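You operate a simulated robot arm through the tools that you are given. There is no shell and no other tool. Be economical: measure what you need, move in short steps, check, and stop when the job is done.

You are at the controls of a simulated two-armed robot. One attempt, no reset.

Task
Change the tissue roll: empty core off, full roll on the peg.
Fine: slacken the black knob first and tighten it after; stand the core on the table's sink side.

Only the result counts: the job must be done as asked and must still hold three seconds after the hand-in. Knocking over, shifting, dropping, spilling or breaking anything else fails it.

Robot
Two 7-joint arms with fingered hands on one trunk, on a base that drives. Base frame: it is fixed to the floor where the robot stands at the start and does not move with it; the origin is under the middle of the robot, x ahead of it, y to its left, z up. Units: mm, degrees, N and s.
The left shoulder is at the start at [80, 198, 1432], the right one opposite. With the tool pointing down near the work surface each hand reaches from about 100 to 680 mm from the robot's upright axis, wherever it stands, measured 20 degrees to its own side. Places, roughly: black brake knob [800, 0, 900]; card tube [-1000, -1250, 750]; peg of the roll holder [800, -100, 800]; sink side of the blue table [600, 0, 800]; white leaf knob [800, -900, 700]. Payload 4 kg a hand.
Tool frame (each hand has its own): the origin (TCP) lies between the finger pads and is the grasp point; the fingertips stand 26 mm ahead of it; z points along the fingers, y is the line along which they close. The gripper opens to 132 mm. The gripper's body begins 73 mm behind the TCP. The gripper is a hand of 4 fingers: y runs from the thumb to the fingers, the wrist lies at [0, 0, -239] in the tool frame.
Orientation is told as [roll, pitch, yaw] about the base's x, y, z axes, in that order, counted from this pose: with the fingers straight down and closing along the base's y, the tool's x points along the base's -x, its y along +y and its z along -z.

Tools
- The arms move only by the tool send_rows. It takes "left_rows", "right_rows" or both (then of equal length, played together; a hand with none holds still); each is a list of rows, each a list of 2 entries, a list of its own where there are three numbers: the shift along the tool's x, y, z in m, then the turn, a rotation vector about the tool's x, y, z in rad. In form: [[[x, y, z], [rx, ry, rz]], ...]. A call has 1 to 10 rows; each row is the pose to reach, as a shift and turn from the pose commanded when the call began, along the tool's axes at that moment. A row lasts 0.2 s, in which the tool goes at most 50 mm and 8.6 degrees; a call with a longer step from one row to the next is refused whole. A pose out of reach is approached as far as the arm can. The call stops where the force on the tool passes 40 N (or 10 N more than at its start, if that is more) or the arm is blocked; 0.2 s more then pass. In this call time passes only in rows, and 0.2 s behind the last. The reply holds the time, the measured pose of the TCP, the force on the tool along the base axes, the opening and the grip force, in the units named above and with some noise, with the torque about the TCP (base axes, N m) and any sound that the robot's microphone picked up, and new pictures: "views" is both (left out), scene, wrist or none (wrist: the cameras of the hands that moved).
- Cameras (640 x 400 px; columns grow to the right, rows downward): "scene" is now at [99.7, 17.3, 1578.8]; the picture's right is [0.23, -0.97, 0.00], its down [-0.81, -0.19, -0.55] and it looks along [0.54, 0.13, -0.83] (base axes); focal length 258 px, centre (320, 200). "left" rides on the left gripper at [-68, 2, -97] in its tool frame; the picture's right is [-0.03, -1.00, 0.00], its down [0.82, -0.02, -0.58] and it looks along [0.58, -0.01, 0.82] (tool axes); focal length 270 px, centre (320, 200). "right" rides on the right gripper at [68, 2, -97] in its tool frame; the picture's right is [-0.03, 1.00, 0.00], its down [-0.82, -0.02, -0.58] and it looks along [-0.58, -0.01, 0.82] (tool axes); focal length 270 px, centre (320, 200). There is no depth. A picture from a camera that has moved, and an enlarged one, comes with that camera's place and axes in the base frame and with its lens.
- lift_body(by): slides the trunk up (or, below 0, down) by that many mm; the arms and the scene camera ride with it, the base frame stays. It gives what a move gives, with no picture.
- base_move(legs): drives the robot by 1 to 6 legs, each [ahead, left, turn to the left] in mm, mm and degrees, along the robot's own axes; the way and the turn of a leg run together, so that a leg with both is an arc; at most 1500 mm and 180 degrees a leg. The arms and the cameras ride along, it lands a little off, and it stops where it bumps. It gives what a move gives, and a new picture of the scene camera.
- set_fingers(finger1, finger2, finger3, thumb_bend, hand): sets how far each is bent, from 0 (flat) to 100 (curled in); at 30 the hand is open as for a grip, at 70 the pads meet at the TCP. One left out holds its place. A second passes; each finger stops where it meets its share of the squeeze, and holds until it gets a number again. It is the only way to open and close the hand. It gives what a move gives, with no picture; readings hold the bend of each and the force on the fingers (four entries, about 0 where the hand has none), thumb and palm.
- turn_head(pan, tilt): turns the head with the scene camera to pan (to the left, within 86 degrees either way) and tilt (down, from -29 to 69), counted from straight ahead of the robot. It gives what a move gives, and a new picture of the scene camera.
- inspect(camera, box): a new picture of the part [left, top, right, bottom] of that camera's present view, enlarged. The clock stands still meanwhile.
- close_job(): hands the job in; it is judged then, once.

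Go step by step. Nothing tells you exact positions but the pictures and the camera data: compare them with the known pose of the tool, close in by small moves and look again before you grip or let go. The budget is 120 turns and 260 pictures, counting those below and the enlarged ones. Unless the task says otherwise, let go and move clear before handing in.

The tools are called after "Emit:" as a command line: name --argument value ..., lists and objects as JSON in quotes. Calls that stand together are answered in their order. send_rows: Moves the arms, as the interface text tells. Its arguments: {"type":"object","properties":{"left_rows":{"type":"array"},"right_rows":{"type":"array"},"views":{"type":"string","enum":["both","scene","wrist","none"]}},"required":[]} The other tools are called the same way: lift_body (by) slides the trunk up or down; set_fingers (finger1, finger2, finger3, thumb_bend, hand) moves the fingers one by one; base_move (legs) drives the base; turn_head (pan, tilt) turns the head that bears the scene camera; inspect (camera, box) takes an enlarged picture of a part of a camera's view; close_job () hands the job in.

At the start:

```text
time: 0.0
left_tcp_pos: [355.0, 156.1, 1000.5]
left_ee_rot: [0.0, 0.0, 0.1]
left_ft_force: [0.2, 0.3, -0.1]
left_torque: [0.02, 0.0, 0.03]
left_opening: 131.8
left_finger_force: 0.2
left_shape: jaw
left_bend: [30.0, 30.0, 30.0, 30.0]
left_finger forces: [0.0, 0.0, 0.0, 0.0, 0.0, 0.0]
right_tcp_pos: [342.8, -179.9, 999.6]
right_ee_rot: [0.0, 0.0, 0.1]
right_ft_force: [0.1, 0.1, -0.1]
right_torque: [-0.02, 0.0, 0.01]
right_opening: 131.7
right_finger_force: 0.0
right_shape: jaw
right_bend: [30.0, 30.0, 30.0, 30.0]
right_finger forces: [0.1, 0.0, 0.0, 0.0, 0.0, 0.0]
trunk travel left (down, up): [-742.0, 98.0]
robot x, y, heading: [-1.4, -0.8, -0.4]
head pan, tilt: [13.1, 56.4]
```

scene: 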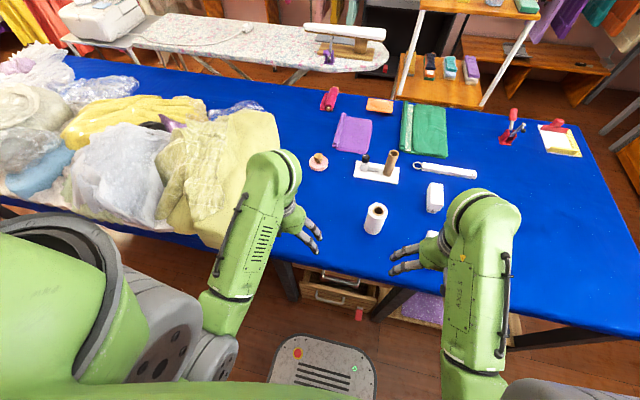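
right: 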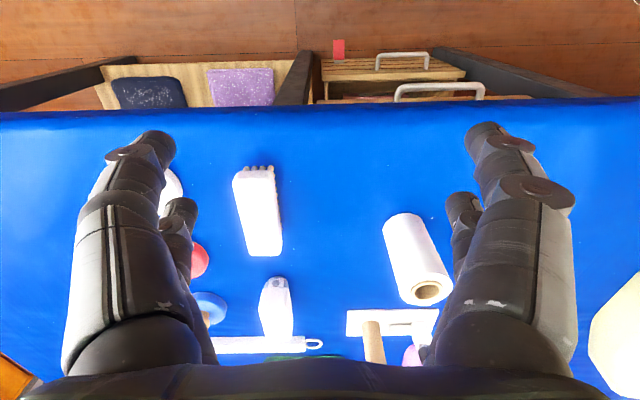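
left: 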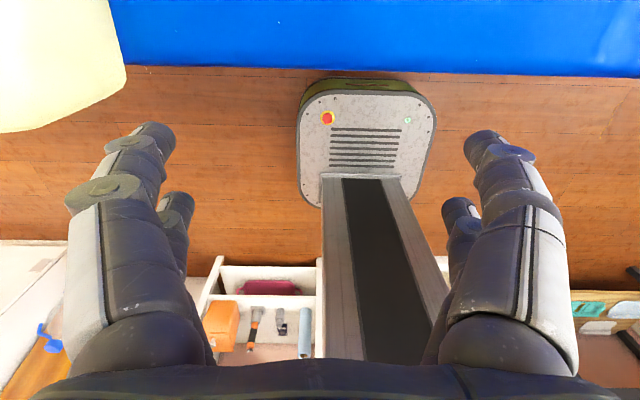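

I see a blue table with a small white holder carrying a brown core and a black knob, and a full white roll nearer to me. I'll enlarge the work area first.

Emit:
inspect --camera "scene" --box '[290, 70, 490, 250]'

Emit:
inspect --camera "right" --box '[200, 140, 480, 380]'

Emit:
turn_head --pan -60 --tilt 25

Emit:
turn_head --pan 60 --tilt 25

Emit:
turn_head --pan 0 --tilt 20

```text
2.22 times, centred on (390, 160) of scene
camera zoom: at [99.7, 17.3, 1578.8], right [0.23, -0.97, 0.0], down [-0.81, -0.19, -0.55], along [0.54, 0.13, -0.83], focal length 574 px, centre (164, 289)
```

zoom: 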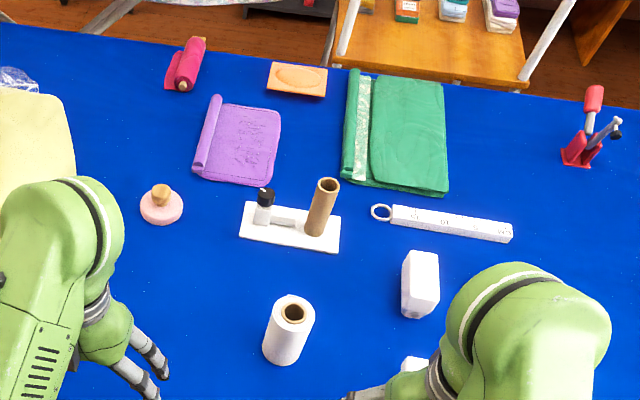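

```text
1.67 times, centred on (340, 260) of right
camera zoom: at [275.7, -177.1, 1096.4], right [0.03, 1.0, 0.0], down [0.82, -0.02, 0.58], along [0.58, -0.01, -0.82], focal length 450 px, centre (287, 100)
```

zoom: 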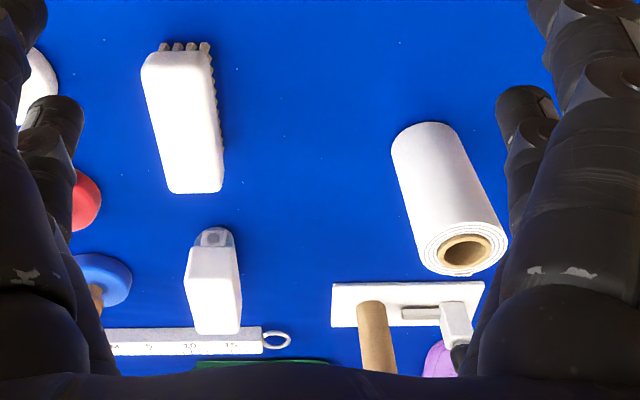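

```text
time: 1.4
left_tcp_pos: [355.0, 156.2, 1000.4]
left_ee_rot: [0.0, 0.0, 0.0]
left_ft_force: [1.7, 0.5, 0.8]
left_torque: [-0.02, 0.0, 0.02]
left_opening: 131.8
left_finger_force: 0.0
left_shape: jaw
left_bend: [30.0, 30.0, 30.0, 30.0]
left_finger forces: [0.1, 0.0, 0.0, 0.0, 0.0, 0.0]
right_tcp_pos: [343.0, -178.0, 1001.2]
right_ee_rot: [0.0, 0.0, 0.0]
right_ft_force: [0.3, -0.1, 0.3]
right_torque: [0.01, 0.0, -0.04]
right_opening: 131.7
right_finger_force: 0.1
right_shape: jaw
right_bend: [30.0, 30.0, 30.0, 30.0]
right_finger forces: [0.0, 0.0, 0.1, 0.1, 0.0, 0.0]
trunk travel left (down, up): [-742.0, 98.0]
robot x, y, heading: [0.5, -0.2, 0.0]
head pan, tilt: [-60.0, 25.0]
camera scene: at [77.0, -78.4, 1624.4], right [-0.87, -0.5, 0.0], down [-0.21, 0.37, -0.91], along [0.45, -0.78, -0.42], focal length 258 px, centre (320, 200)
```

scene: 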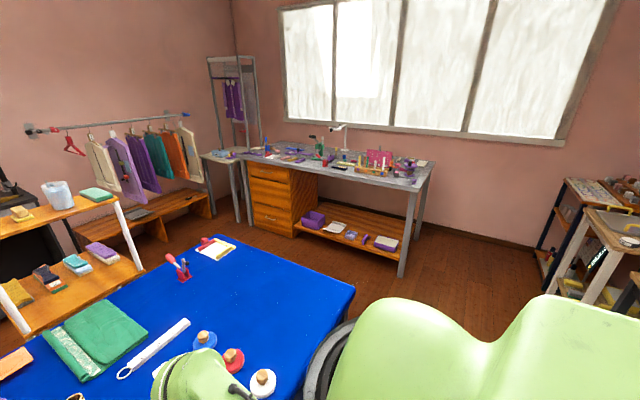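

```text
time: 3.5
left_tcp_pos: [355.7, 156.2, 999.5]
left_ee_rot: [0.0, 0.0, 0.0]
left_ft_force: [-0.5, 0.6, 0.0]
left_torque: [0.0, -0.01, -0.01]
left_opening: 131.7
left_finger_force: 0.1
left_shape: jaw
left_bend: [30.0, 30.0, 30.0, 30.0]
left_finger forces: [0.0, 0.1, 0.0, 0.0, 0.1, 0.0]
right_tcp_pos: [344.4, -179.4, 999.6]
right_ee_rot: [-0.1, 0.0, 0.0]
right_ft_force: [-0.9, 0.2, 0.6]
right_torque: [0.03, 0.0, 0.03]
right_opening: 132.0
right_finger_force: 0.1
right_shape: jaw
right_bend: [30.0, 30.0, 30.0, 30.0]
right_finger forces: [0.0, 0.0, 0.0, 0.0, 0.0, 0.0]
trunk travel left (down, up): [-742.0, 98.0]
robot x, y, heading: [4.6, 1.8, 0.0]
head pan, tilt: [60.0, 25.0]
camera scene: at [77.0, 81.1, 1624.5], right [0.87, -0.5, 0.0], down [-0.21, -0.37, -0.91], along [0.45, 0.78, -0.42], focal length 258 px, centre (320, 200)
```

scene: 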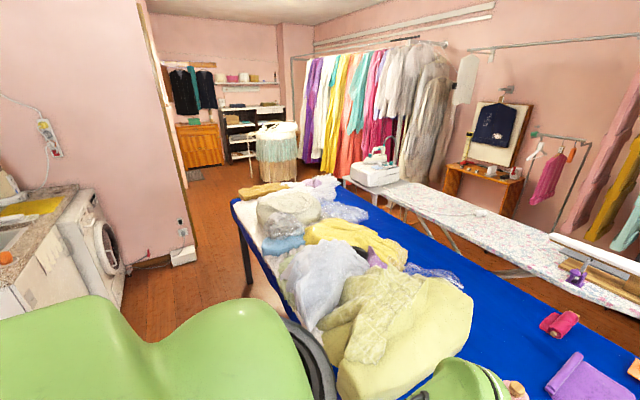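

```text
time: 4.8
left_tcp_pos: [355.0, 154.9, 999.0]
left_ee_rot: [0.0, 0.0, 0.0]
left_ft_force: [0.2, 0.1, -0.8]
left_torque: [0.01, 0.01, 0.02]
left_opening: 132.1
left_finger_force: 0.1
left_shape: jaw
left_bend: [30.0, 30.0, 30.0, 30.0]
left_finger forces: [0.0, 0.0, 0.0, 0.0, 0.1, 0.0]
right_tcp_pos: [344.2, -179.6, 999.9]
right_ee_rot: [0.0, 0.0, 0.1]
right_ft_force: [0.2, 0.5, -0.7]
right_torque: [-0.01, 0.01, -0.04]
right_opening: 131.7
right_finger_force: 0.1
right_shape: jaw
right_bend: [30.0, 30.0, 30.0, 30.0]
right_finger forces: [0.0, 0.0, 0.0, 0.0, 0.0, 0.1]
trunk travel left (down, up): [-742.0, 98.0]
robot x, y, heading: [-0.4, -0.4, -0.2]
head pan, tilt: [0.0, 20.0]
camera scene: at [124.0, 1.4, 1632.6], right [0.0, -1.0, 0.0], down [-0.34, 0.0, -0.94], along [0.94, 0.0, -0.34], focal length 258 px, centre (320, 200)
```

scene: 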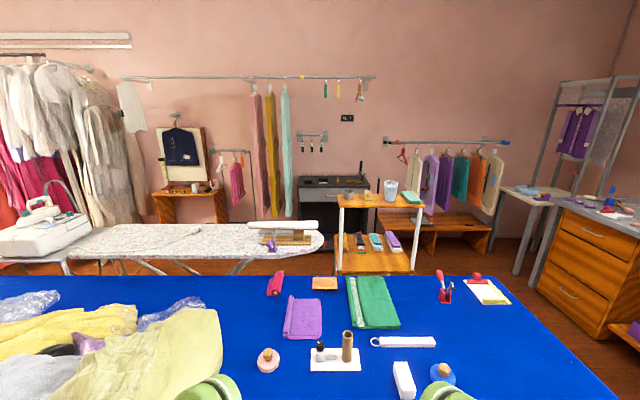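

The sink corner lies behind me, so the near long edge of the table looks like the sink side. I'll confirm that, then look closely at the holder.

Emit:
turn_head --pan 86 --tilt 15

Emit:
turn_head --pan 0 --tilt 50

Emit:
inspect --camera "scene" --box '[270, 100, 390, 175]'

```text
time: 6.3
left_tcp_pos: [355.8, 157.9, 999.8]
left_ee_rot: [-0.1, 0.0, 0.1]
left_ft_force: [-0.6, -0.4, -1.0]
left_torque: [0.04, 0.0, 0.01]
left_opening: 131.9
left_finger_force: 0.0
left_shape: jaw
left_bend: [30.0, 30.0, 30.0, 30.0]
left_finger forces: [0.0, 0.1, 0.0, 0.0, 0.1, 0.1]
right_tcp_pos: [344.0, -178.9, 1000.0]
right_ee_rot: [0.1, 0.1, 0.0]
right_ft_force: [-0.5, 0.1, 0.4]
right_torque: [0.02, 0.01, 0.05]
right_opening: 132.2
right_finger_force: 0.0
right_shape: jaw
right_bend: [30.0, 30.0, 30.0, 30.0]
right_finger forces: [0.1, 0.1, 0.1, 0.0, 0.0, 0.0]
trunk travel left (down, up): [-742.0, 98.0]
robot x, y, heading: [-0.4, -0.4, -0.1]
head pan, tilt: [85.9, 15.0]
camera scene: at [37.6, 94.5, 1640.7], right [1.0, -0.07, 0.0], down [-0.02, -0.26, -0.97], along [0.07, 0.96, -0.26], focal length 258 px, centre (320, 200)
```

scene: 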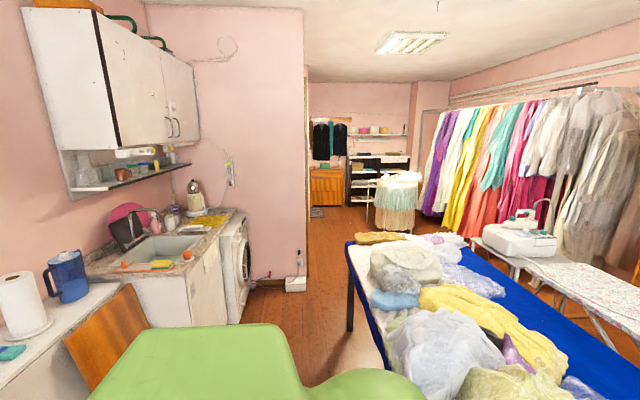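

```text
time: 8.0
left_tcp_pos: [354.0, 156.0, 1001.0]
left_ee_rot: [0.0, 0.0, 0.0]
left_ft_force: [-0.1, -0.8, 0.0]
left_torque: [0.02, 0.01, 0.01]
left_opening: 131.8
left_finger_force: 0.1
left_shape: jaw
left_bend: [30.0, 30.0, 30.0, 30.0]
left_finger forces: [0.0, 0.0, 0.0, 0.1, 0.0, 0.0]
right_tcp_pos: [343.6, -179.0, 1000.6]
right_ee_rot: [0.1, 0.0, 0.1]
right_ft_force: [-0.1, 0.0, 1.2]
right_torque: [-0.03, -0.01, 0.01]
right_opening: 131.8
right_finger_force: 0.0
right_shape: jaw
right_bend: [30.0, 30.0, 30.0, 30.0]
right_finger forces: [0.0, 0.0, 0.0, 0.0, 0.0, 0.0]
trunk travel left (down, up): [-742.0, 98.0]
robot x, y, heading: [-0.3, 0.1, -0.0]
head pan, tilt: [0.0, 50.0]
camera scene: at [107.9, 1.4, 1587.0], right [0.0, -1.0, 0.0], down [-0.77, 0.0, -0.64], along [0.64, 0.0, -0.77], focal length 258 px, centre (320, 200)
```

scene: 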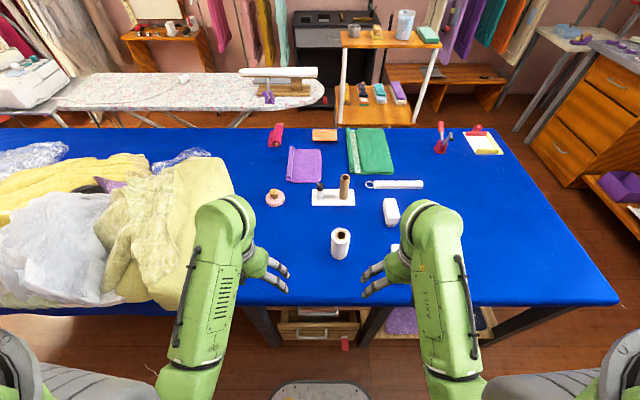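

```text
5.33 times, centred on (330, 138) of scene
camera zoom: at [107.9, 1.4, 1587.0], right [0.0, -1.0, 0.0], down [-0.77, 0.0, -0.64], along [0.64, 0.0, -0.77], focal length 1377 px, centre (267, 533)
```

zoom: 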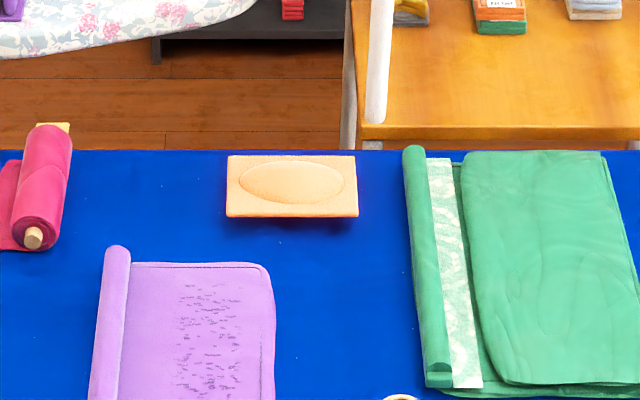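

The sink is at the back left, so the sink side is the table's near edge. Now a close view of the holder.

Emit:
inspect --camera "scene" --box '[300, 165, 370, 210]'

Emit:
inspect --camera "scene" --box '[260, 170, 420, 270]'

```text
8.89 times, centred on (335, 188) of scene
camera zoom: at [107.9, 1.4, 1587.0], right [0.0, -1.0, 0.0], down [-0.77, 0.0, -0.64], along [0.64, 0.0, -0.77], focal length 2295 px, centre (187, 311)
```

zoom: 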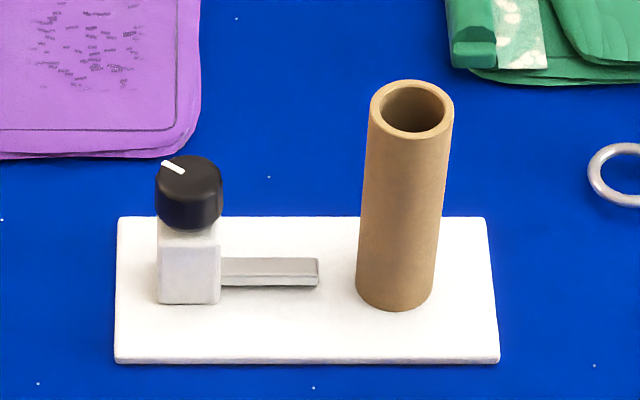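

```text
4.00 times, centred on (340, 220) of scene
camera zoom: at [107.9, 1.4, 1587.0], right [0.0, -1.0, 0.0], down [-0.77, 0.0, -0.64], along [0.64, 0.0, -0.77], focal length 1033 px, centre (240, 120)
```

zoom: 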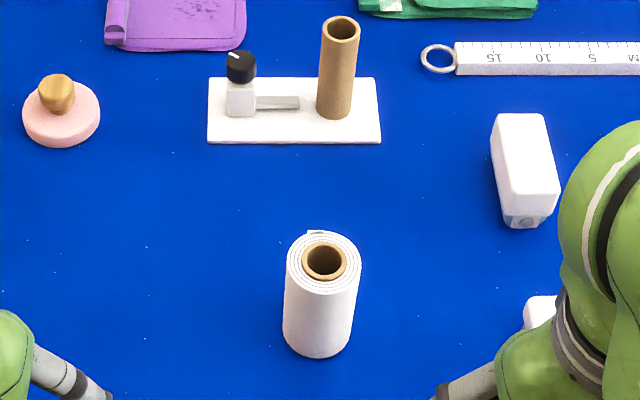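

The holder's core is at about (777, -92), its top near z 913. The knob is at about (785, 0), top near z 866, and the roll is at (545, -59), top near z 901. I need to get closer, so I'll drive right and forward.

Emit:
base_move --legs '[[0, -170, 0], [125, 0, 0]]'

Emit:
turn_head --pan 10 --tilt 52

```text
time: 10.2
left_tcp_pos: [467.4, -91.8, 999.1]
left_ee_rot: [-0.2, 0.0, -6.0]
left_ft_force: [0.6, 0.1, -0.3]
left_torque: [0.04, 0.03, 0.02]
left_opening: 131.9
left_finger_force: 0.1
left_shape: jaw
left_bend: [30.0, 30.0, 30.0, 30.0]
left_finger forces: [0.1, 0.0, 0.0, 0.1, 0.0, 0.0]
right_tcp_pos: [420.9, -424.1, 999.6]
right_ee_rot: [0.1, 0.1, -6.1]
right_ft_force: [0.2, 1.3, -0.8]
right_torque: [0.02, 0.03, -0.02]
right_opening: 132.0
right_finger_force: 0.2
right_shape: jaw
right_bend: [30.0, 30.0, 30.0, 30.0]
right_finger forces: [0.0, 0.1, 0.0, 0.0, 0.0, 0.0]
trunk travel left (down, up): [-742.0, 98.0]
robot x, y, heading: [98.9, -209.5, -5.9]
head pan, tilt: [0.0, 50.0]
stopped in leg 2: the robot was blocked; the commanded pose is now the measured one
camera scene: at [206.3, -220.0, 1586.9], right [-0.11, -0.99, 0.0], down [-0.76, 0.08, -0.64], along [0.64, -0.07, -0.77], focal length 258 px, centre (320, 200)
```

scene: 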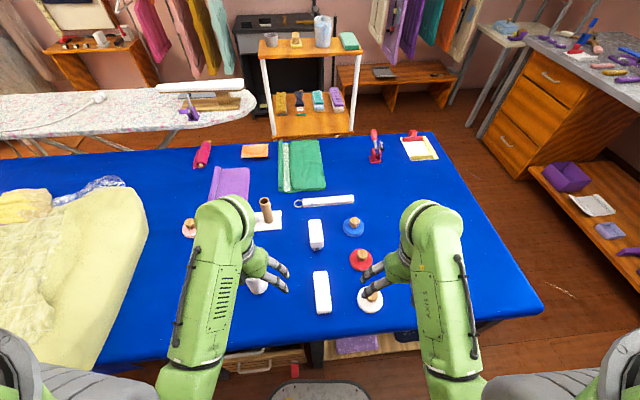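

```text
time: 10.9
left_tcp_pos: [472.7, -117.3, 999.0]
left_ee_rot: [0.0, 0.3, -7.9]
left_ft_force: [-0.9, -0.1, -0.3]
left_torque: [-0.04, 0.05, -0.02]
left_opening: 131.9
left_finger_force: 0.0
left_shape: jaw
left_bend: [30.0, 30.0, 30.0, 30.0]
left_finger forces: [0.0, 0.0, 0.1, 0.1, 0.1, 0.0]
right_tcp_pos: [414.4, -449.3, 998.2]
right_ee_rot: [0.0, 0.2, -7.9]
right_ft_force: [-0.1, 0.7, -0.2]
right_torque: [0.0, 0.09, 0.0]
right_opening: 131.6
right_finger_force: 0.1
right_shape: jaw
right_bend: [30.0, 30.0, 30.0, 30.0]
right_finger forces: [0.0, 0.1, 0.0, 0.1, 0.1, 0.0]
trunk travel left (down, up): [-742.0, 98.0]
robot x, y, heading: [97.2, -223.8, -8.1]
head pan, tilt: [10.0, 52.0]
camera scene: at [207.8, -224.9, 1584.0], right [0.04, -1.0, 0.0], down [-0.79, -0.03, -0.61], along [0.61, 0.02, -0.79], focal length 258 px, centre (320, 200)
```

scene: 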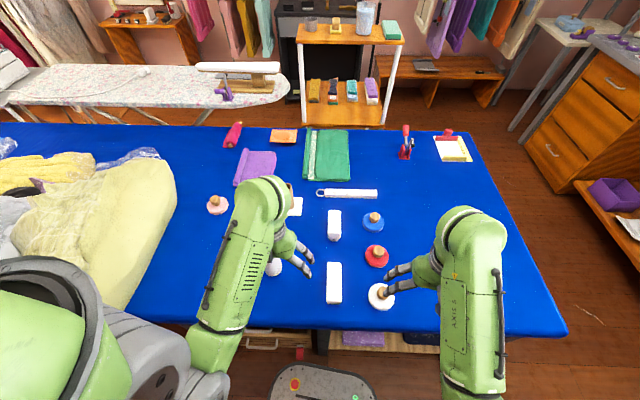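

Something under the table blocked the base and turned me a little. I'll back off slightly, straighten, and get the extra reach by lowering the trunk with the hands raised.

Emit:
base_move --legs '[[-15, 0, 8]]'

Emit:
send_rows --left_rows '[[[0, 0, -0.04], [0, 0, 0]], [[0, 0, -0.08], [0, 0, 0]], [[0, 0, -0.12], [0, 0, 0]], [[0, 0, -0.16], [0, 0, 0]]]' --right_rows '[[[0, 0, -0.04], [0, 0, 0]], [[0, 0, -0.08], [0, 0, 0]], [[0, 0, -0.12], [0, 0, 0]], [[0, 0, -0.16], [0, 0, 0]]]' --views "none"

Emit:
lift_body --by -140

Emit:
send_rows --left_rows '[[[0, 0, -0.04], [0, 0, 0]], [[0, 0, -0.08], [0, 0, 0]], [[0, 0, -0.1], [0, 0, 0]]]' --right_rows '[[[0, 0, -0.04], [0, 0, 0]], [[0, 0, -0.08], [0, 0, 0]], [[0, 0, -0.1], [0, 0, 0]]]' --views "none"

Emit:
lift_body --by -80

Emit:
turn_head --pan 15 --tilt 45

```text
time: 11.8
left_tcp_pos: [471.5, -130.4, 1000.1]
left_ee_rot: [-0.1, -0.1, -7.8]
left_ft_force: [0.2, 0.1, -0.9]
left_torque: [-0.01, 0.05, -0.01]
left_opening: 131.8
left_finger_force: 0.0
left_shape: jaw
left_bend: [30.0, 30.0, 30.0, 30.0]
left_finger forces: [0.1, 0.0, 0.0, 0.1, 0.0, 0.1]
right_tcp_pos: [412.4, -461.8, 1000.6]
right_ee_rot: [-0.2, 0.0, -8.0]
right_ft_force: [-0.4, 0.6, -0.6]
right_torque: [-0.03, 0.0, 0.01]
right_opening: 131.8
right_finger_force: 0.1
right_shape: jaw
right_bend: [30.0, 30.0, 30.0, 30.0]
right_finger forces: [0.0, 0.2, 0.0, 0.1, 0.0, 0.1]
trunk travel left (down, up): [-742.0, 98.0]
robot x, y, heading: [99.8, -234.2, -7.9]
head pan, tilt: [10.0, 52.0]
stopped in leg 1: the robot was blocked; the commanded pose is now the measured one
camera scene: at [203.1, -235.0, 1584.3], right [0.04, -1.0, 0.0], down [-0.79, -0.03, -0.62], along [0.62, 0.02, -0.79], focal length 258 px, centre (320, 200)
```

scene: 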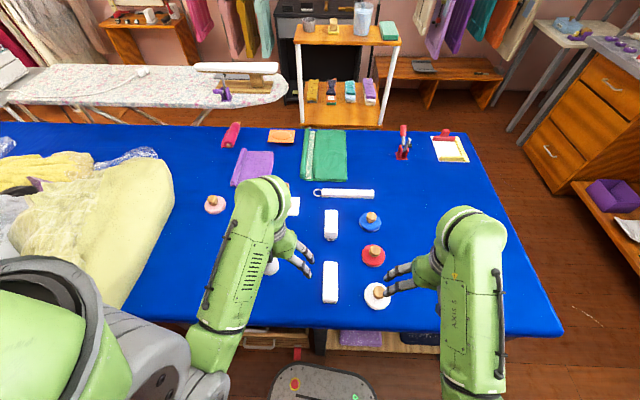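

```text
time: 12.8
left_tcp_pos: [470.1, -129.7, 1005.4]
left_ee_rot: [0.0, -0.2, -7.8]
left_ft_force: [-0.3, 0.9, 0.0]
left_torque: [-0.13, -0.01, -0.01]
left_opening: 132.2
left_finger_force: 0.0
left_shape: jaw
left_bend: [30.0, 30.0, 30.0, 30.0]
left_finger forces: [0.0, 0.0, 0.1, 0.0, 0.0, 0.1]
left hand out of reach, approached as far as the arm can: row 1, 2, 3, 4
right_tcp_pos: [407.8, -460.2, 1006.9]
right_ee_rot: [-0.1, -0.1, -7.8]
right_ft_force: [1.1, 1.6, -0.6]
right_torque: [-0.08, 0.05, 0.02]
right_opening: 131.8
right_finger_force: 0.1
right_shape: jaw
right_bend: [30.0, 30.0, 30.0, 30.0]
right_finger forces: [0.1, 0.1, 0.2, 0.0, 0.0, 0.0]
right hand out of reach, approached as far as the arm can: row 1, 2, 3, 4
trunk travel left (down, up): [-742.0, 98.0]
robot x, y, heading: [93.8, -236.6, -7.7]
head pan, tilt: [10.0, 52.0]
```

```text
time: 14.4
left_tcp_pos: [471.3, -133.1, 865.1]
left_ee_rot: [0.0, -0.3, -8.1]
left_ft_force: [0.4, -0.1, -0.3]
left_torque: [0.06, 0.04, 0.03]
left_opening: 131.9
left_finger_force: 0.1
left_shape: jaw
left_bend: [30.0, 30.0, 30.0, 30.0]
left_finger forces: [0.4, 0.0, 0.1, 0.0, 0.1, 0.0]
right_tcp_pos: [408.1, -463.8, 866.3]
right_ee_rot: [0.0, 0.0, -8.2]
right_ft_force: [-3.1, 0.8, 2.9]
right_torque: [0.19, 0.0, 0.31]
right_opening: 131.9
right_finger_force: 0.0
right_shape: jaw
right_bend: [30.0, 27.0, 30.0, 30.0]
right_finger forces: [0.1, 3.7, 0.0, 0.1, 0.1, 0.1]
trunk travel left (down, up): [-602.0, 238.0]
robot x, y, heading: [100.2, -239.4, -8.1]
head pan, tilt: [10.0, 52.0]
```

```text
time: 15.2
left_tcp_pos: [469.5, -135.0, 865.3]
left_ee_rot: [-0.1, -0.2, -8.3]
left_ft_force: [-1.1, 1.4, 0.2]
left_torque: [-0.07, -0.04, 0.01]
left_opening: 132.0
left_finger_force: 0.1
left_shape: jaw
left_bend: [30.0, 30.0, 30.0, 30.0]
left_finger forces: [0.0, 0.0, 0.0, 0.0, 0.0, 0.0]
left hand out of reach, approached as far as the arm can: row 1, 2, 3
right_tcp_pos: [407.8, -465.6, 865.2]
right_ee_rot: [0.0, -0.1, -8.3]
right_ft_force: [-1.0, 1.4, -0.3]
right_torque: [0.0, 0.07, 0.12]
right_opening: 131.8
right_finger_force: 0.0
right_shape: jaw
right_bend: [30.0, 28.0, 30.0, 30.0]
right_finger forces: [0.0, 1.1, 0.0, 0.0, 0.0, 0.0]
right hand out of reach, approached as far as the arm can: row 1, 2, 3
trunk travel left (down, up): [-602.0, 238.0]
robot x, y, heading: [101.1, -236.8, -8.3]
head pan, tilt: [10.0, 52.0]
```

```text
time: 15.8
left_tcp_pos: [469.5, -138.4, 832.2]
left_ee_rot: [-0.1, -0.4, -8.5]
left_ft_force: [-0.5, 0.0, 0.4]
left_torque: [0.03, -0.01, 0.02]
left_opening: 131.9
left_finger_force: 0.0
left_shape: jaw
left_bend: [30.0, 30.0, 30.0, 30.0]
left_finger forces: [0.1, 0.0, 0.0, 0.1, 0.1, 0.1]
right_tcp_pos: [407.4, -467.9, 838.7]
right_ee_rot: [0.1, -1.1, -8.4]
right_ft_force: [-7.1, 0.0, 10.2]
right_torque: [0.8, -0.33, 0.5]
right_opening: 132.0
right_finger_force: 0.0
right_shape: jaw
right_bend: [30.0, 25.0, 30.0, 30.0]
right_finger forces: [0.1, 14.9, 0.0, 0.1, 0.0, 0.0]
trunk travel left (down, up): [-569.0, 271.0]
robot x, y, heading: [98.8, -240.4, -8.8]
head pan, tilt: [10.0, 52.0]
stopped: the force on the tool passed its limit at 57 N (the readings are from after the stop); the commanded pose is now the measured one
```

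```text
time: 16.5
left_tcp_pos: [470.0, -138.0, 832.3]
left_ee_rot: [0.0, -0.2, -8.6]
left_ft_force: [-0.9, -0.2, -0.4]
left_torque: [0.01, -0.01, 0.02]
left_opening: 131.7
left_finger_force: 0.0
left_shape: jaw
left_bend: [30.0, 30.0, 30.0, 30.0]
left_finger forces: [0.0, 0.0, 0.1, 0.0, 0.1, 0.1]
right_tcp_pos: [408.5, -469.0, 838.2]
right_ee_rot: [0.0, -1.1, -8.3]
right_ft_force: [-6.5, 1.0, 11.4]
right_torque: [0.8, -0.36, 0.41]
right_opening: 131.8
right_finger_force: 0.2
right_shape: jaw
right_bend: [30.0, 25.0, 30.0, 30.0]
right_finger forces: [0.0, 14.7, 0.0, 0.0, 0.0, 0.0]
trunk travel left (down, up): [-569.0, 271.0]
robot x, y, heading: [97.9, -240.8, -8.4]
head pan, tilt: [15.0, 45.0]
camera scene: at [206.6, -233.9, 1421.0], right [0.11, -0.99, 0.0], down [-0.7, -0.08, -0.71], along [0.7, 0.08, -0.71], focal length 258 px, centre (320, 200)
```

scene: 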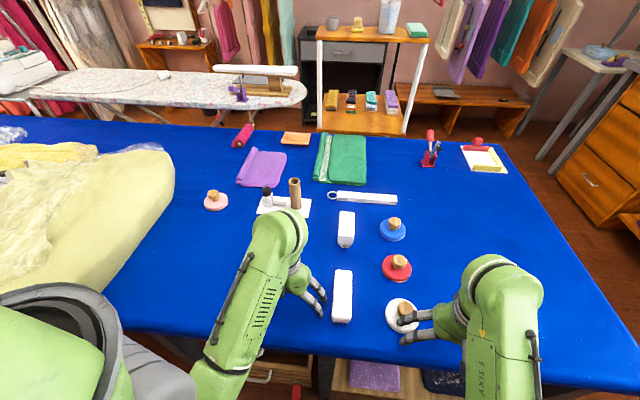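

The hands could not rise, and a right finger is now pressing on the white stamp's handle. I'll lift straight back up and check for damage, with no more batching of dependent moves.

Emit:
lift_body --by 60

```text
time: 17.5
left_tcp_pos: [472.2, -138.4, 891.6]
left_ee_rot: [-0.2, -0.2, -8.4]
left_ft_force: [-1.3, 1.5, 0.3]
left_torque: [-0.11, -0.01, 0.02]
left_opening: 131.9
left_finger_force: 0.0
left_shape: jaw
left_bend: [30.0, 30.0, 30.0, 30.0]
left_finger forces: [0.1, 0.0, 0.0, 0.0, 0.0, 0.0]
right_tcp_pos: [409.3, -470.3, 897.6]
right_ee_rot: [-0.1, -0.9, -8.5]
right_ft_force: [-0.3, 0.6, 0.3]
right_torque: [-0.11, 0.1, 0.01]
right_opening: 132.2
right_finger_force: 0.1
right_shape: jaw
right_bend: [30.0, 30.0, 30.0, 30.0]
right_finger forces: [0.0, 0.1, 0.0, 0.1, 0.0, 0.0]
trunk travel left (down, up): [-629.0, 211.0]
robot x, y, heading: [100.3, -236.8, -8.2]
head pan, tilt: [15.0, 45.0]
```

Emit:
lift_body --by 110

Emit:
turn_head --pan 8 --tilt 52

Emit:
inspect --camera "scene" --box '[180, 160, 420, 340]'

Emit:
inspect --camera "right" --box '[0, 0, 640, 400]'

Emit:
inspect --camera "left" --box '[0, 0, 640, 400]'

```text
time: 18.9
left_tcp_pos: [471.7, -139.3, 1001.6]
left_ee_rot: [0.0, -0.2, -8.7]
left_ft_force: [0.0, 1.8, -0.4]
left_torque: [-0.09, -0.03, -0.02]
left_opening: 132.2
left_finger_force: 0.1
left_shape: jaw
left_bend: [30.0, 30.0, 30.0, 30.0]
left_finger forces: [0.0, 0.0, 0.0, 0.0, 0.0, 0.1]
right_tcp_pos: [408.4, -470.7, 1008.5]
right_ee_rot: [0.0, -0.9, -8.6]
right_ft_force: [0.2, 0.6, 0.0]
right_torque: [-0.05, 0.04, 0.01]
right_opening: 132.0
right_finger_force: 0.1
right_shape: jaw
right_bend: [30.0, 30.0, 30.0, 30.0]
right_finger forces: [0.0, 0.0, 0.0, 0.0, 0.1, 0.1]
trunk travel left (down, up): [-739.0, 101.0]
robot x, y, heading: [94.9, -243.6, -8.5]
head pan, tilt: [15.0, 45.0]
```

```text
time: 19.6
left_tcp_pos: [471.7, -140.4, 1002.0]
left_ee_rot: [0.0, -0.3, -8.7]
left_ft_force: [-0.7, 0.4, 1.3]
left_torque: [-0.09, -0.04, 0.01]
left_opening: 131.8
left_finger_force: 0.1
left_shape: jaw
left_bend: [30.0, 30.0, 30.0, 30.0]
left_finger forces: [0.0, 0.0, 0.0, 0.0, 0.0, 0.0]
right_tcp_pos: [408.7, -470.4, 1007.4]
right_ee_rot: [0.0, -0.9, -8.7]
right_ft_force: [1.3, 0.7, -0.7]
right_torque: [-0.03, 0.02, 0.02]
right_opening: 131.7
right_finger_force: 0.1
right_shape: jaw
right_bend: [30.0, 30.0, 30.0, 30.0]
right_finger forces: [0.0, 0.0, 0.0, 0.0, 0.0, 0.1]
trunk travel left (down, up): [-739.0, 101.0]
robot x, y, heading: [96.3, -238.0, -8.7]
head pan, tilt: [8.0, 52.0]
camera scene: at [203.5, -245.0, 1581.2], right [-0.01, -1.0, 0.0], down [-0.79, 0.01, -0.62], along [0.62, -0.01, -0.79], focal length 258 px, centre (320, 200)
```

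scene: 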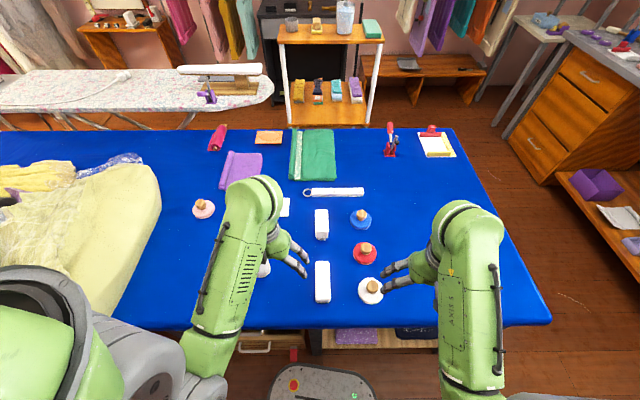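

```text
2.22 times, centred on (300, 250) of scene
camera zoom: at [203.5, -245.0, 1581.2], right [-0.01, -1.0, 0.0], down [-0.79, 0.01, -0.62], along [0.62, -0.01, -0.79], focal length 574 px, centre (364, 89)
```

zoom: 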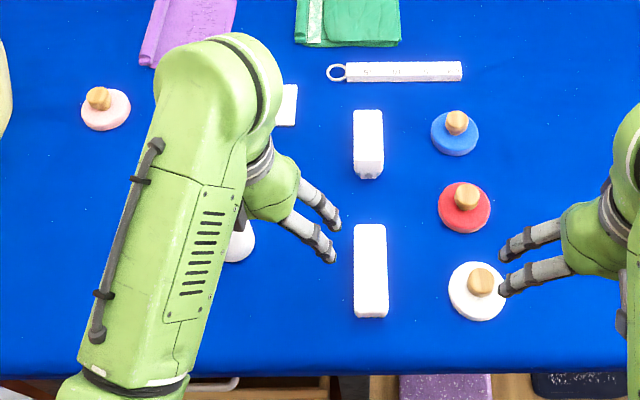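

```text
1.00 times, centred on (320, 200) of right (not enlarged: the box is as wide or as high as the picture)
camera zoom: at [340.4, -458.1, 1103.2], right [0.18, 0.98, 0.0], down [0.79, -0.14, 0.59], along [0.58, -0.1, -0.81], focal length 270 px, centre (320, 200)
```

zoom: 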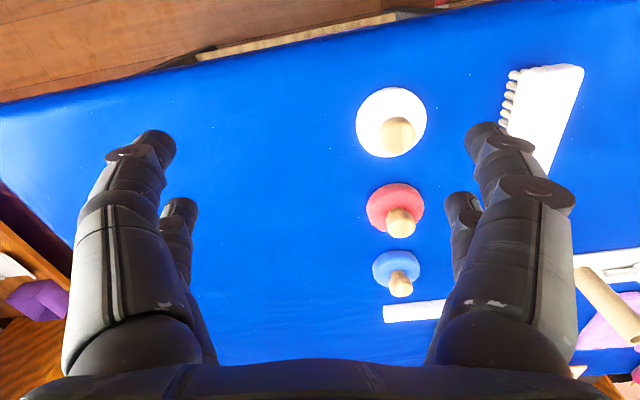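

```text
1.00 times, centred on (320, 200) of left (not enlarged: the box is as wide or as high as the picture)
camera zoom: at [538.9, -148.9, 1099.2], right [-0.13, -0.99, 0.0], down [-0.81, 0.1, 0.57], along [-0.57, 0.07, -0.82], focal length 270 px, centre (320, 200)
```

zoom: 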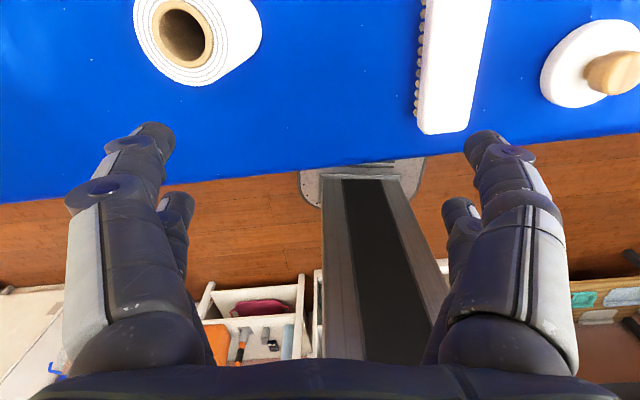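

The stamps still stand. I'll now reach the left hand out high above the knob, and carry the right hand sideways over bare table before lowering anything.

Emit:
send_rows --left_rows '[[[-0.036, 0.023, 0], [0, 0, 0]], [[-0.072, 0.046, 0], [0, 0, 0]], [[-0.108, 0.07, 0], [0, 0, 0]], [[-0.144, 0.093, 0], [0, 0, 0]], [[-0.18, 0.116, 0], [0, 0, 0]], [[-0.216, 0.14, 0], [0, 0, 0]], [[-0.252, 0.163, 0], [0, 0, 0]], [[-0.288, 0.186, 0], [0, 0, 0]]]' --right_rows '[[[-0.012, -0.02, 0], [0, 0, 0]], [[-0.024, -0.04, 0], [0, 0, 0]], [[-0.036, -0.06, 0], [0, 0, 0]], [[-0.048, -0.08, 0], [0, 0, 0]], [[-0.06, -0.1, 0], [0, 0, 0]], [[-0.072, -0.12, 0], [0, 0, 0]], [[-0.084, -0.14, 0], [0, 0, 0]], [[-0.096, -0.16, 0], [0, 0, 0]]]'

```text
time: 21.4
left_tcp_pos: [786.6, 1.1, 1000.8]
left_ee_rot: [-0.2, 0.0, -8.7]
left_ft_force: [1.0, -0.2, -1.0]
left_torque: [0.09, 0.06, 0.0]
left_opening: 131.8
left_finger_force: 0.1
left_shape: jaw
left_bend: [30.0, 30.0, 30.0, 30.0]
left_finger forces: [0.1, 0.0, 0.1, 0.0, 0.1, 0.0]
right_tcp_pos: [481.8, -643.8, 1009.7]
right_ee_rot: [-0.1, -0.9, -8.7]
right_ft_force: [-0.8, -0.1, 0.0]
right_torque: [0.05, -0.08, -0.01]
right_opening: 132.0
right_finger_force: 0.1
right_shape: jaw
right_bend: [30.0, 30.0, 30.0, 30.0]
right_finger forces: [0.0, 0.0, 0.1, 0.0, 0.0, 0.0]
trunk travel left (down, up): [-739.0, 101.0]
robot x, y, heading: [99.4, -239.9, -8.8]
head pan, tilt: [8.0, 52.0]
camera scene: at [207.2, -244.2, 1580.7], right [-0.01, -1.0, 0.0], down [-0.79, 0.01, -0.61], along [0.61, -0.01, -0.79], focal length 258 px, centre (320, 200)
camera right: at [413.8, -631.1, 1104.5], right [0.18, 0.98, 0.0], down [0.8, -0.14, 0.59], along [0.58, -0.1, -0.81], focal length 270 px, centre (320, 200)
camera left: at [854.4, -8.2, 1098.2], right [-0.13, -0.99, 0.0], down [-0.81, 0.1, 0.58], along [-0.57, 0.07, -0.82], focal length 270 px, centre (320, 200)
```

scene: 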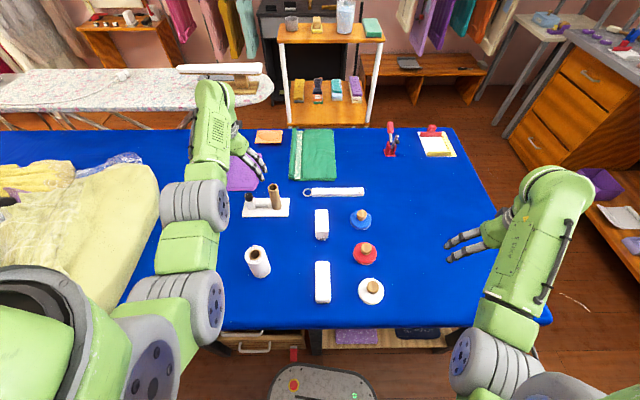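
right: 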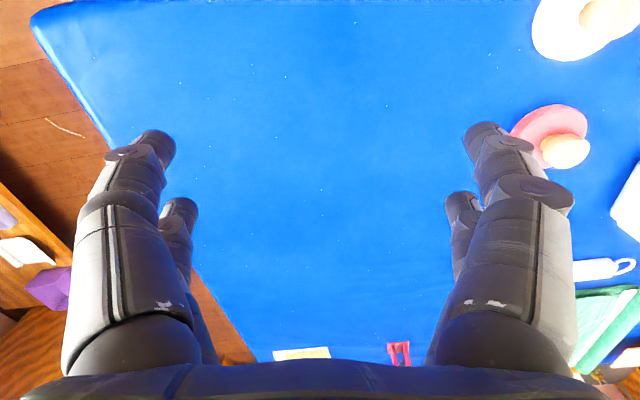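
left: 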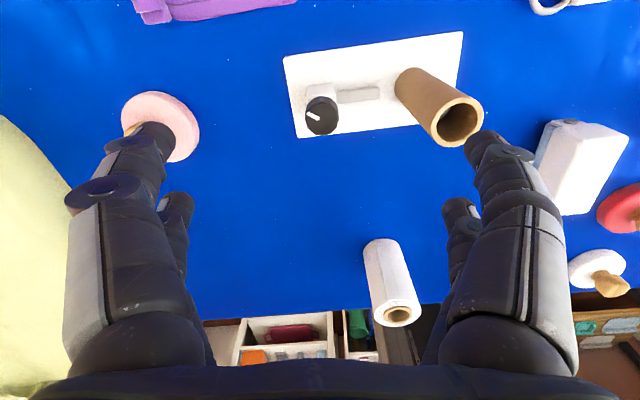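

The views agree: knob axis at (784, 0) and core at (779, -95). I'll turn the hand clockwise above the knob so there is room for a counter-clockwise turn, and narrow the fingers.

Emit:
set_fingers --hand "left" --finger1 46 --finger2 46 --finger3 46 --thumb_bend 46

Emit:
send_rows --left_rows '[[[0, 0, 0], [0, 0, 0.14]], [[0, 0, 0], [0, 0, 0.28]], [[0, 0, 0], [0, 0, 0.42]], [[0, 0, 0], [0, 0, 0.56]], [[0, 0, 0], [0, 0, 0.7]], [[0, 0, 0], [0, 0, 0.84]], [[0, 0, 0], [0, 0, 0.98]], [[0, 0, 0], [0, 0, 1.12]]]' --views "wrist"

```text
time: 22.4
left_tcp_pos: [783.3, -0.3, 1005.3]
left_ee_rot: [0.0, -0.2, -8.8]
left_ft_force: [0.0, 0.3, -0.3]
left_torque: [0.07, 0.06, -0.02]
left_opening: 79.9
left_finger_force: 0.0
left_shape: fingers
left_bend: [46.0, 46.0, 46.0, 46.0]
left_finger forces: [0.0, 0.0, 0.0, 0.0, 0.0, 0.0]
right_tcp_pos: [479.5, -644.2, 1009.2]
right_ee_rot: [0.1, -1.0, -8.5]
right_ft_force: [-2.0, -0.4, 0.2]
right_torque: [0.07, -0.02, -0.02]
right_opening: 132.2
right_finger_force: 0.1
right_shape: jaw
right_bend: [30.0, 30.0, 30.0, 30.0]
right_finger forces: [0.0, 0.1, 0.0, 0.1, 0.0, 0.0]
trunk travel left (down, up): [-739.0, 101.0]
robot x, y, heading: [99.6, -242.0, -8.7]
head pan, tilt: [8.0, 52.0]
```

```text
time: 24.2
left_tcp_pos: [830.3, -42.3, 982.6]
left_ee_rot: [0.8, 0.8, -55.8]
left_ft_force: [-0.1, 0.6, 0.6]
left_torque: [-0.02, -0.08, 0.01]
left_opening: 79.4
left_finger_force: 0.1
left_shape: fingers
left_bend: [46.0, 46.0, 46.0, 46.0]
left_finger forces: [0.0, 0.1, 0.1, 0.1, 0.1, 0.0]
left hand out of reach, approached as far as the arm can: row 4, 5, 6, 7, 8
right_tcp_pos: [481.0, -645.3, 1008.5]
right_ee_rot: [0.1, -0.9, -8.6]
right_ft_force: [1.0, 0.1, 0.0]
right_torque: [-0.01, 0.09, 0.01]
right_opening: 132.1
right_finger_force: 0.1
right_shape: jaw
right_bend: [30.0, 30.0, 30.0, 30.0]
right_finger forces: [0.0, 0.1, 0.0, 0.0, 0.1, 0.1]
trunk travel left (down, up): [-739.0, 101.0]
robot x, y, heading: [98.8, -239.1, -8.8]
head pan, tilt: [8.0, 52.0]
camera left: at [869.3, -100.1, 1078.6], right [-0.81, -0.58, -0.02], down [-0.48, 0.65, 0.59], along [-0.33, 0.49, -0.81], focal length 270 px, centre (320, 200)
```

left: 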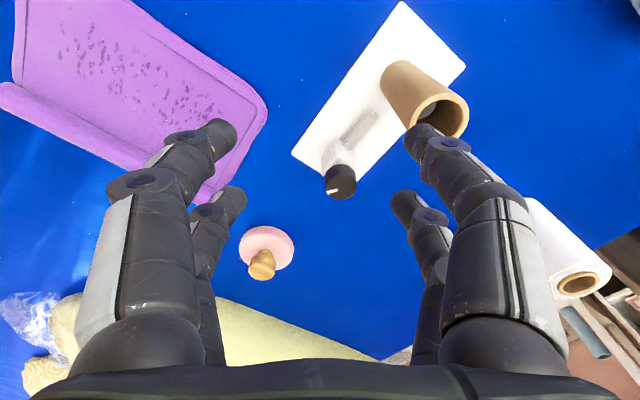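

The wrist stops near -35° clockwise. I'll come back to a yaw of about -30° centred over the knob.

Emit:
send_rows --left_rows '[[[0.02, -0.005, -0.006], [0, 0, -0.14]], [[0.04, -0.01, -0.012], [0, 0, -0.28]], [[0.06, -0.014, -0.018], [0, 0, -0.42]], [[0.06, -0.014, -0.018], [0, 0, -0.45]]]' --views "wrist"

```text
time: 25.2
left_tcp_pos: [827.6, 3.4, 994.8]
left_ee_rot: [1.0, 0.2, -30.2]
left_ft_force: [1.8, -0.4, 0.1]
left_torque: [0.02, 0.07, 0.03]
left_opening: 79.9
left_finger_force: 0.1
left_shape: fingers
left_bend: [46.0, 46.0, 46.0, 46.0]
left_finger forces: [0.1, 0.0, 0.0, 0.0, 0.1, 0.1]
left hand out of reach, approached as far as the arm can: row 1, 2, 3, 4
right_tcp_pos: [479.4, -643.9, 1010.4]
right_ee_rot: [-0.1, -1.1, -8.6]
right_ft_force: [-0.9, -0.3, 0.4]
right_torque: [0.06, -0.08, -0.03]
right_opening: 131.8
right_finger_force: 0.0
right_shape: jaw
right_bend: [30.0, 30.0, 30.0, 30.0]
right_finger forces: [0.0, 0.0, 0.0, 0.0, 0.0, 0.0]
trunk travel left (down, up): [-739.0, 101.0]
robot x, y, heading: [100.4, -239.6, -8.9]
head pan, tilt: [8.0, 52.0]
camera left: at [887.5, -32.4, 1090.7], right [-0.48, -0.88, -0.02], down [-0.72, 0.38, 0.58], along [-0.5, 0.29, -0.81], focal length 270 px, centre (320, 200)
```

left: 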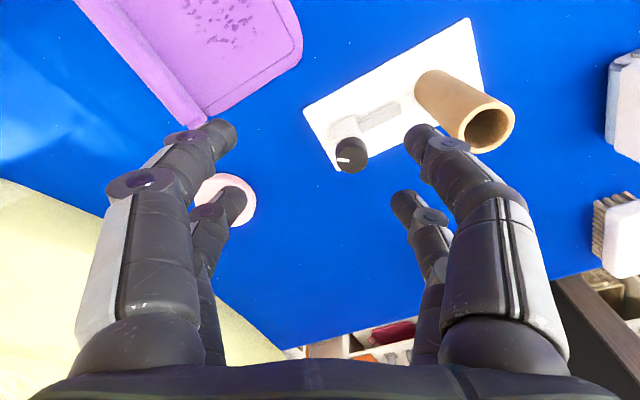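

Emit:
send_rows --left_rows '[[[0.012, -0.008, 0], [0, 0, -0.12]], [[0.024, -0.016, 0], [0, 0, -0.24]], [[0.036, -0.024, 0], [0, 0, -0.3]]]' --views "wrist"

```text
time: 26.0
left_tcp_pos: [826.9, 3.7, 986.6]
left_ee_rot: [0.9, 0.1, -12.7]
left_ft_force: [1.0, -0.7, 0.9]
left_torque: [0.03, 0.02, 0.01]
left_opening: 79.7
left_finger_force: 0.2
left_shape: fingers
left_bend: [46.0, 46.0, 46.0, 46.0]
left_finger forces: [0.1, 0.1, 0.0, 0.0, 0.1, 0.1]
left hand out of reach, approached as far as the arm can: row 1, 2, 3
right_tcp_pos: [478.4, -644.0, 1010.4]
right_ee_rot: [0.0, -1.0, -8.5]
right_ft_force: [-0.1, -0.8, 0.7]
right_torque: [0.04, -0.07, 0.02]
right_opening: 132.3
right_finger_force: 0.1
right_shape: jaw
right_bend: [30.0, 30.0, 30.0, 30.0]
right_finger forces: [0.0, 0.0, 0.0, 0.1, 0.0, 0.1]
trunk travel left (down, up): [-739.0, 101.0]
robot x, y, heading: [97.6, -236.5, -8.4]
head pan, tilt: [8.0, 52.0]
camera left: at [893.6, -12.2, 1084.3], right [-0.2, -0.98, -0.02], down [-0.8, 0.15, 0.58], along [-0.56, 0.13, -0.82], focal length 270 px, centre (320, 200)
```

left: 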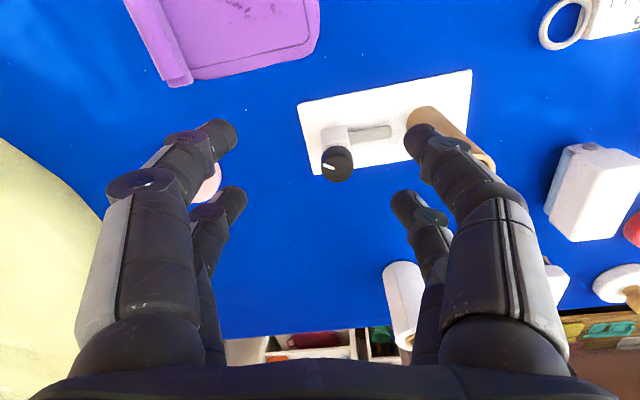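

Emit:
send_rows --left_rows '[[[0.03, 0, 0], [0, 0, 0]], [[0.06, 0, 0], [0, 0, 0]], [[0.09, 0, 0], [0, 0, 0]], [[0.12, 0, 0], [0, 0, 0]]]' --views "scene"

```text
time: 27.0
left_tcp_pos: [822.4, 31.0, 975.6]
left_ee_rot: [1.0, 0.0, -12.8]
left_ft_force: [1.0, -0.3, -0.7]
left_torque: [0.01, 0.07, 0.0]
left_opening: 79.7
left_finger_force: 0.2
left_shape: fingers
left_bend: [46.0, 46.0, 46.0, 46.0]
left_finger forces: [0.0, 0.0, 0.0, 0.1, 0.0, 0.0]
left hand out of reach, approached as far as the arm can: row 1, 2, 3, 4
right_tcp_pos: [479.3, -644.0, 1010.0]
right_ee_rot: [0.0, -1.0, -8.6]
right_ft_force: [-1.1, -0.3, 0.8]
right_torque: [0.07, -0.08, -0.02]
right_opening: 132.1
right_finger_force: 0.0
right_shape: jaw
right_bend: [30.0, 30.0, 30.0, 30.0]
right_finger forces: [0.1, 0.0, 0.0, 0.0, 0.1, 0.0]
trunk travel left (down, up): [-739.0, 101.0]
robot x, y, heading: [98.8, -239.4, -8.8]
head pan, tilt: [8.0, 52.0]
camera scene: at [203.7, -244.2, 1581.2], right [-0.01, -1.0, 0.0], down [-0.79, 0.01, -0.62], along [0.62, -0.01, -0.79], focal length 258 px, centre (320, 200)
```

scene: 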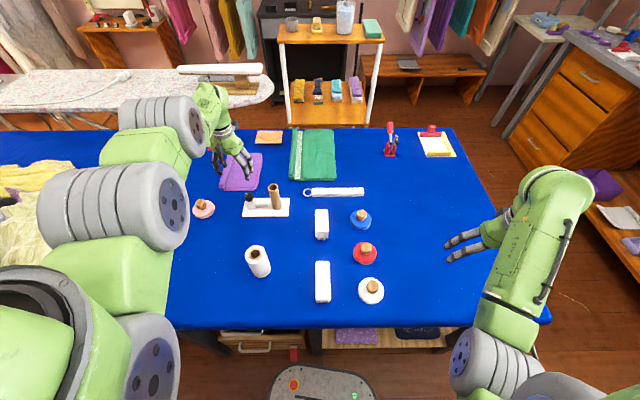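

The elbow has swung out and a joint is at its limit. I'll unwind by turning the other way, counter-clockwise.

Emit:
send_rows --left_rows '[[[0.01, 0, -0.005], [0, 0, -0.14]], [[0.02, 0, -0.01], [0, 0, -0.28]], [[0.03, 0, -0.015], [0, 0, -0.42]], [[0.04, 0, -0.02], [0, 0, -0.56]], [[0.04, 0, -0.02], [0, 0, -0.7]]]' --views "scene"

```text
time: 28.2
left_tcp_pos: [822.9, 45.8, 988.4]
left_ee_rot: [0.8, -0.6, 27.4]
left_ft_force: [-0.1, -0.6, 0.2]
left_torque: [0.03, 0.05, 0.01]
left_opening: 79.7
left_finger_force: 0.0
left_shape: fingers
left_bend: [46.0, 46.0, 46.0, 46.0]
left_finger forces: [0.1, 0.0, 0.1, 0.0, 0.0, 0.0]
left hand out of reach, approached as far as the arm can: row 1, 2, 3, 4, 5
right_tcp_pos: [479.5, -644.6, 1009.6]
right_ee_rot: [-0.1, -1.0, -8.6]
right_ft_force: [0.0, -0.2, 0.6]
right_torque: [0.05, -0.05, -0.03]
right_opening: 132.1
right_finger_force: 0.0
right_shape: jaw
right_bend: [30.0, 30.0, 30.0, 30.0]
right_finger forces: [0.0, 0.1, 0.0, 0.1, 0.0, 0.0]
trunk travel left (down, up): [-739.0, 101.0]
robot x, y, heading: [98.9, -241.0, -8.8]
head pan, tilt: [8.0, 52.0]
camera scene: at [203.6, -244.8, 1581.2], right [-0.01, -1.0, 0.0], down [-0.79, 0.01, -0.62], along [0.62, -0.01, -0.79], focal length 258 px, centre (320, 200)
```

scene: 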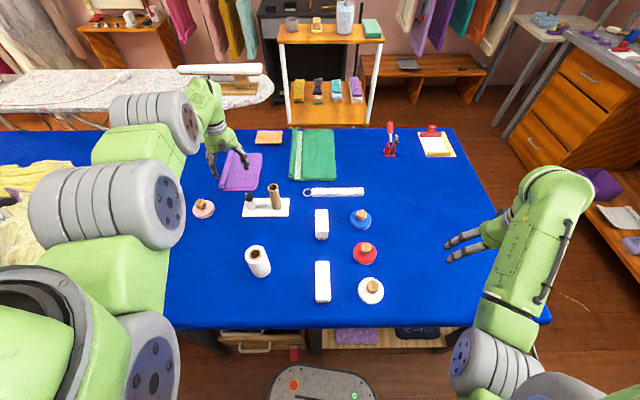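

Emit:
send_rows --left_rows '[[[0.02, -0.012, -0.01], [0, 0, 0]], [[0.04, -0.025, -0.02], [0, 0, 0]], [[0.06, -0.038, -0.03], [0, 0, 0]], [[0.08, -0.05, -0.03], [0, 0, 0]], [[0.1, -0.062, -0.03], [0, 0, 0]]]' --views "none"

```text
time: 29.4
left_tcp_pos: [832.8, -34.6, 1006.7]
left_ee_rot: [0.8, -0.7, 27.4]
left_ft_force: [0.3, 0.0, -0.4]
left_torque: [0.01, 0.07, 0.0]
left_opening: 79.7
left_finger_force: 0.0
left_shape: fingers
left_bend: [46.0, 46.0, 46.0, 46.0]
left_finger forces: [0.0, 0.0, 0.1, 0.0, 0.1, 0.1]
left hand out of reach, approached as far as the arm can: row 1, 2, 3, 4, 5
right_tcp_pos: [480.6, -644.1, 1010.0]
right_ee_rot: [-0.1, -0.9, -8.6]
right_ft_force: [-0.8, -1.1, 0.4]
right_torque: [0.04, -0.12, 0.02]
right_opening: 131.9
right_finger_force: 0.1
right_shape: jaw
right_bend: [30.0, 30.0, 30.0, 30.0]
right_finger forces: [0.0, 0.0, 0.0, 0.0, 0.0, 0.0]
trunk travel left (down, up): [-739.0, 101.0]
robot x, y, heading: [96.3, -241.2, -8.5]
head pan, tilt: [8.0, 52.0]
```

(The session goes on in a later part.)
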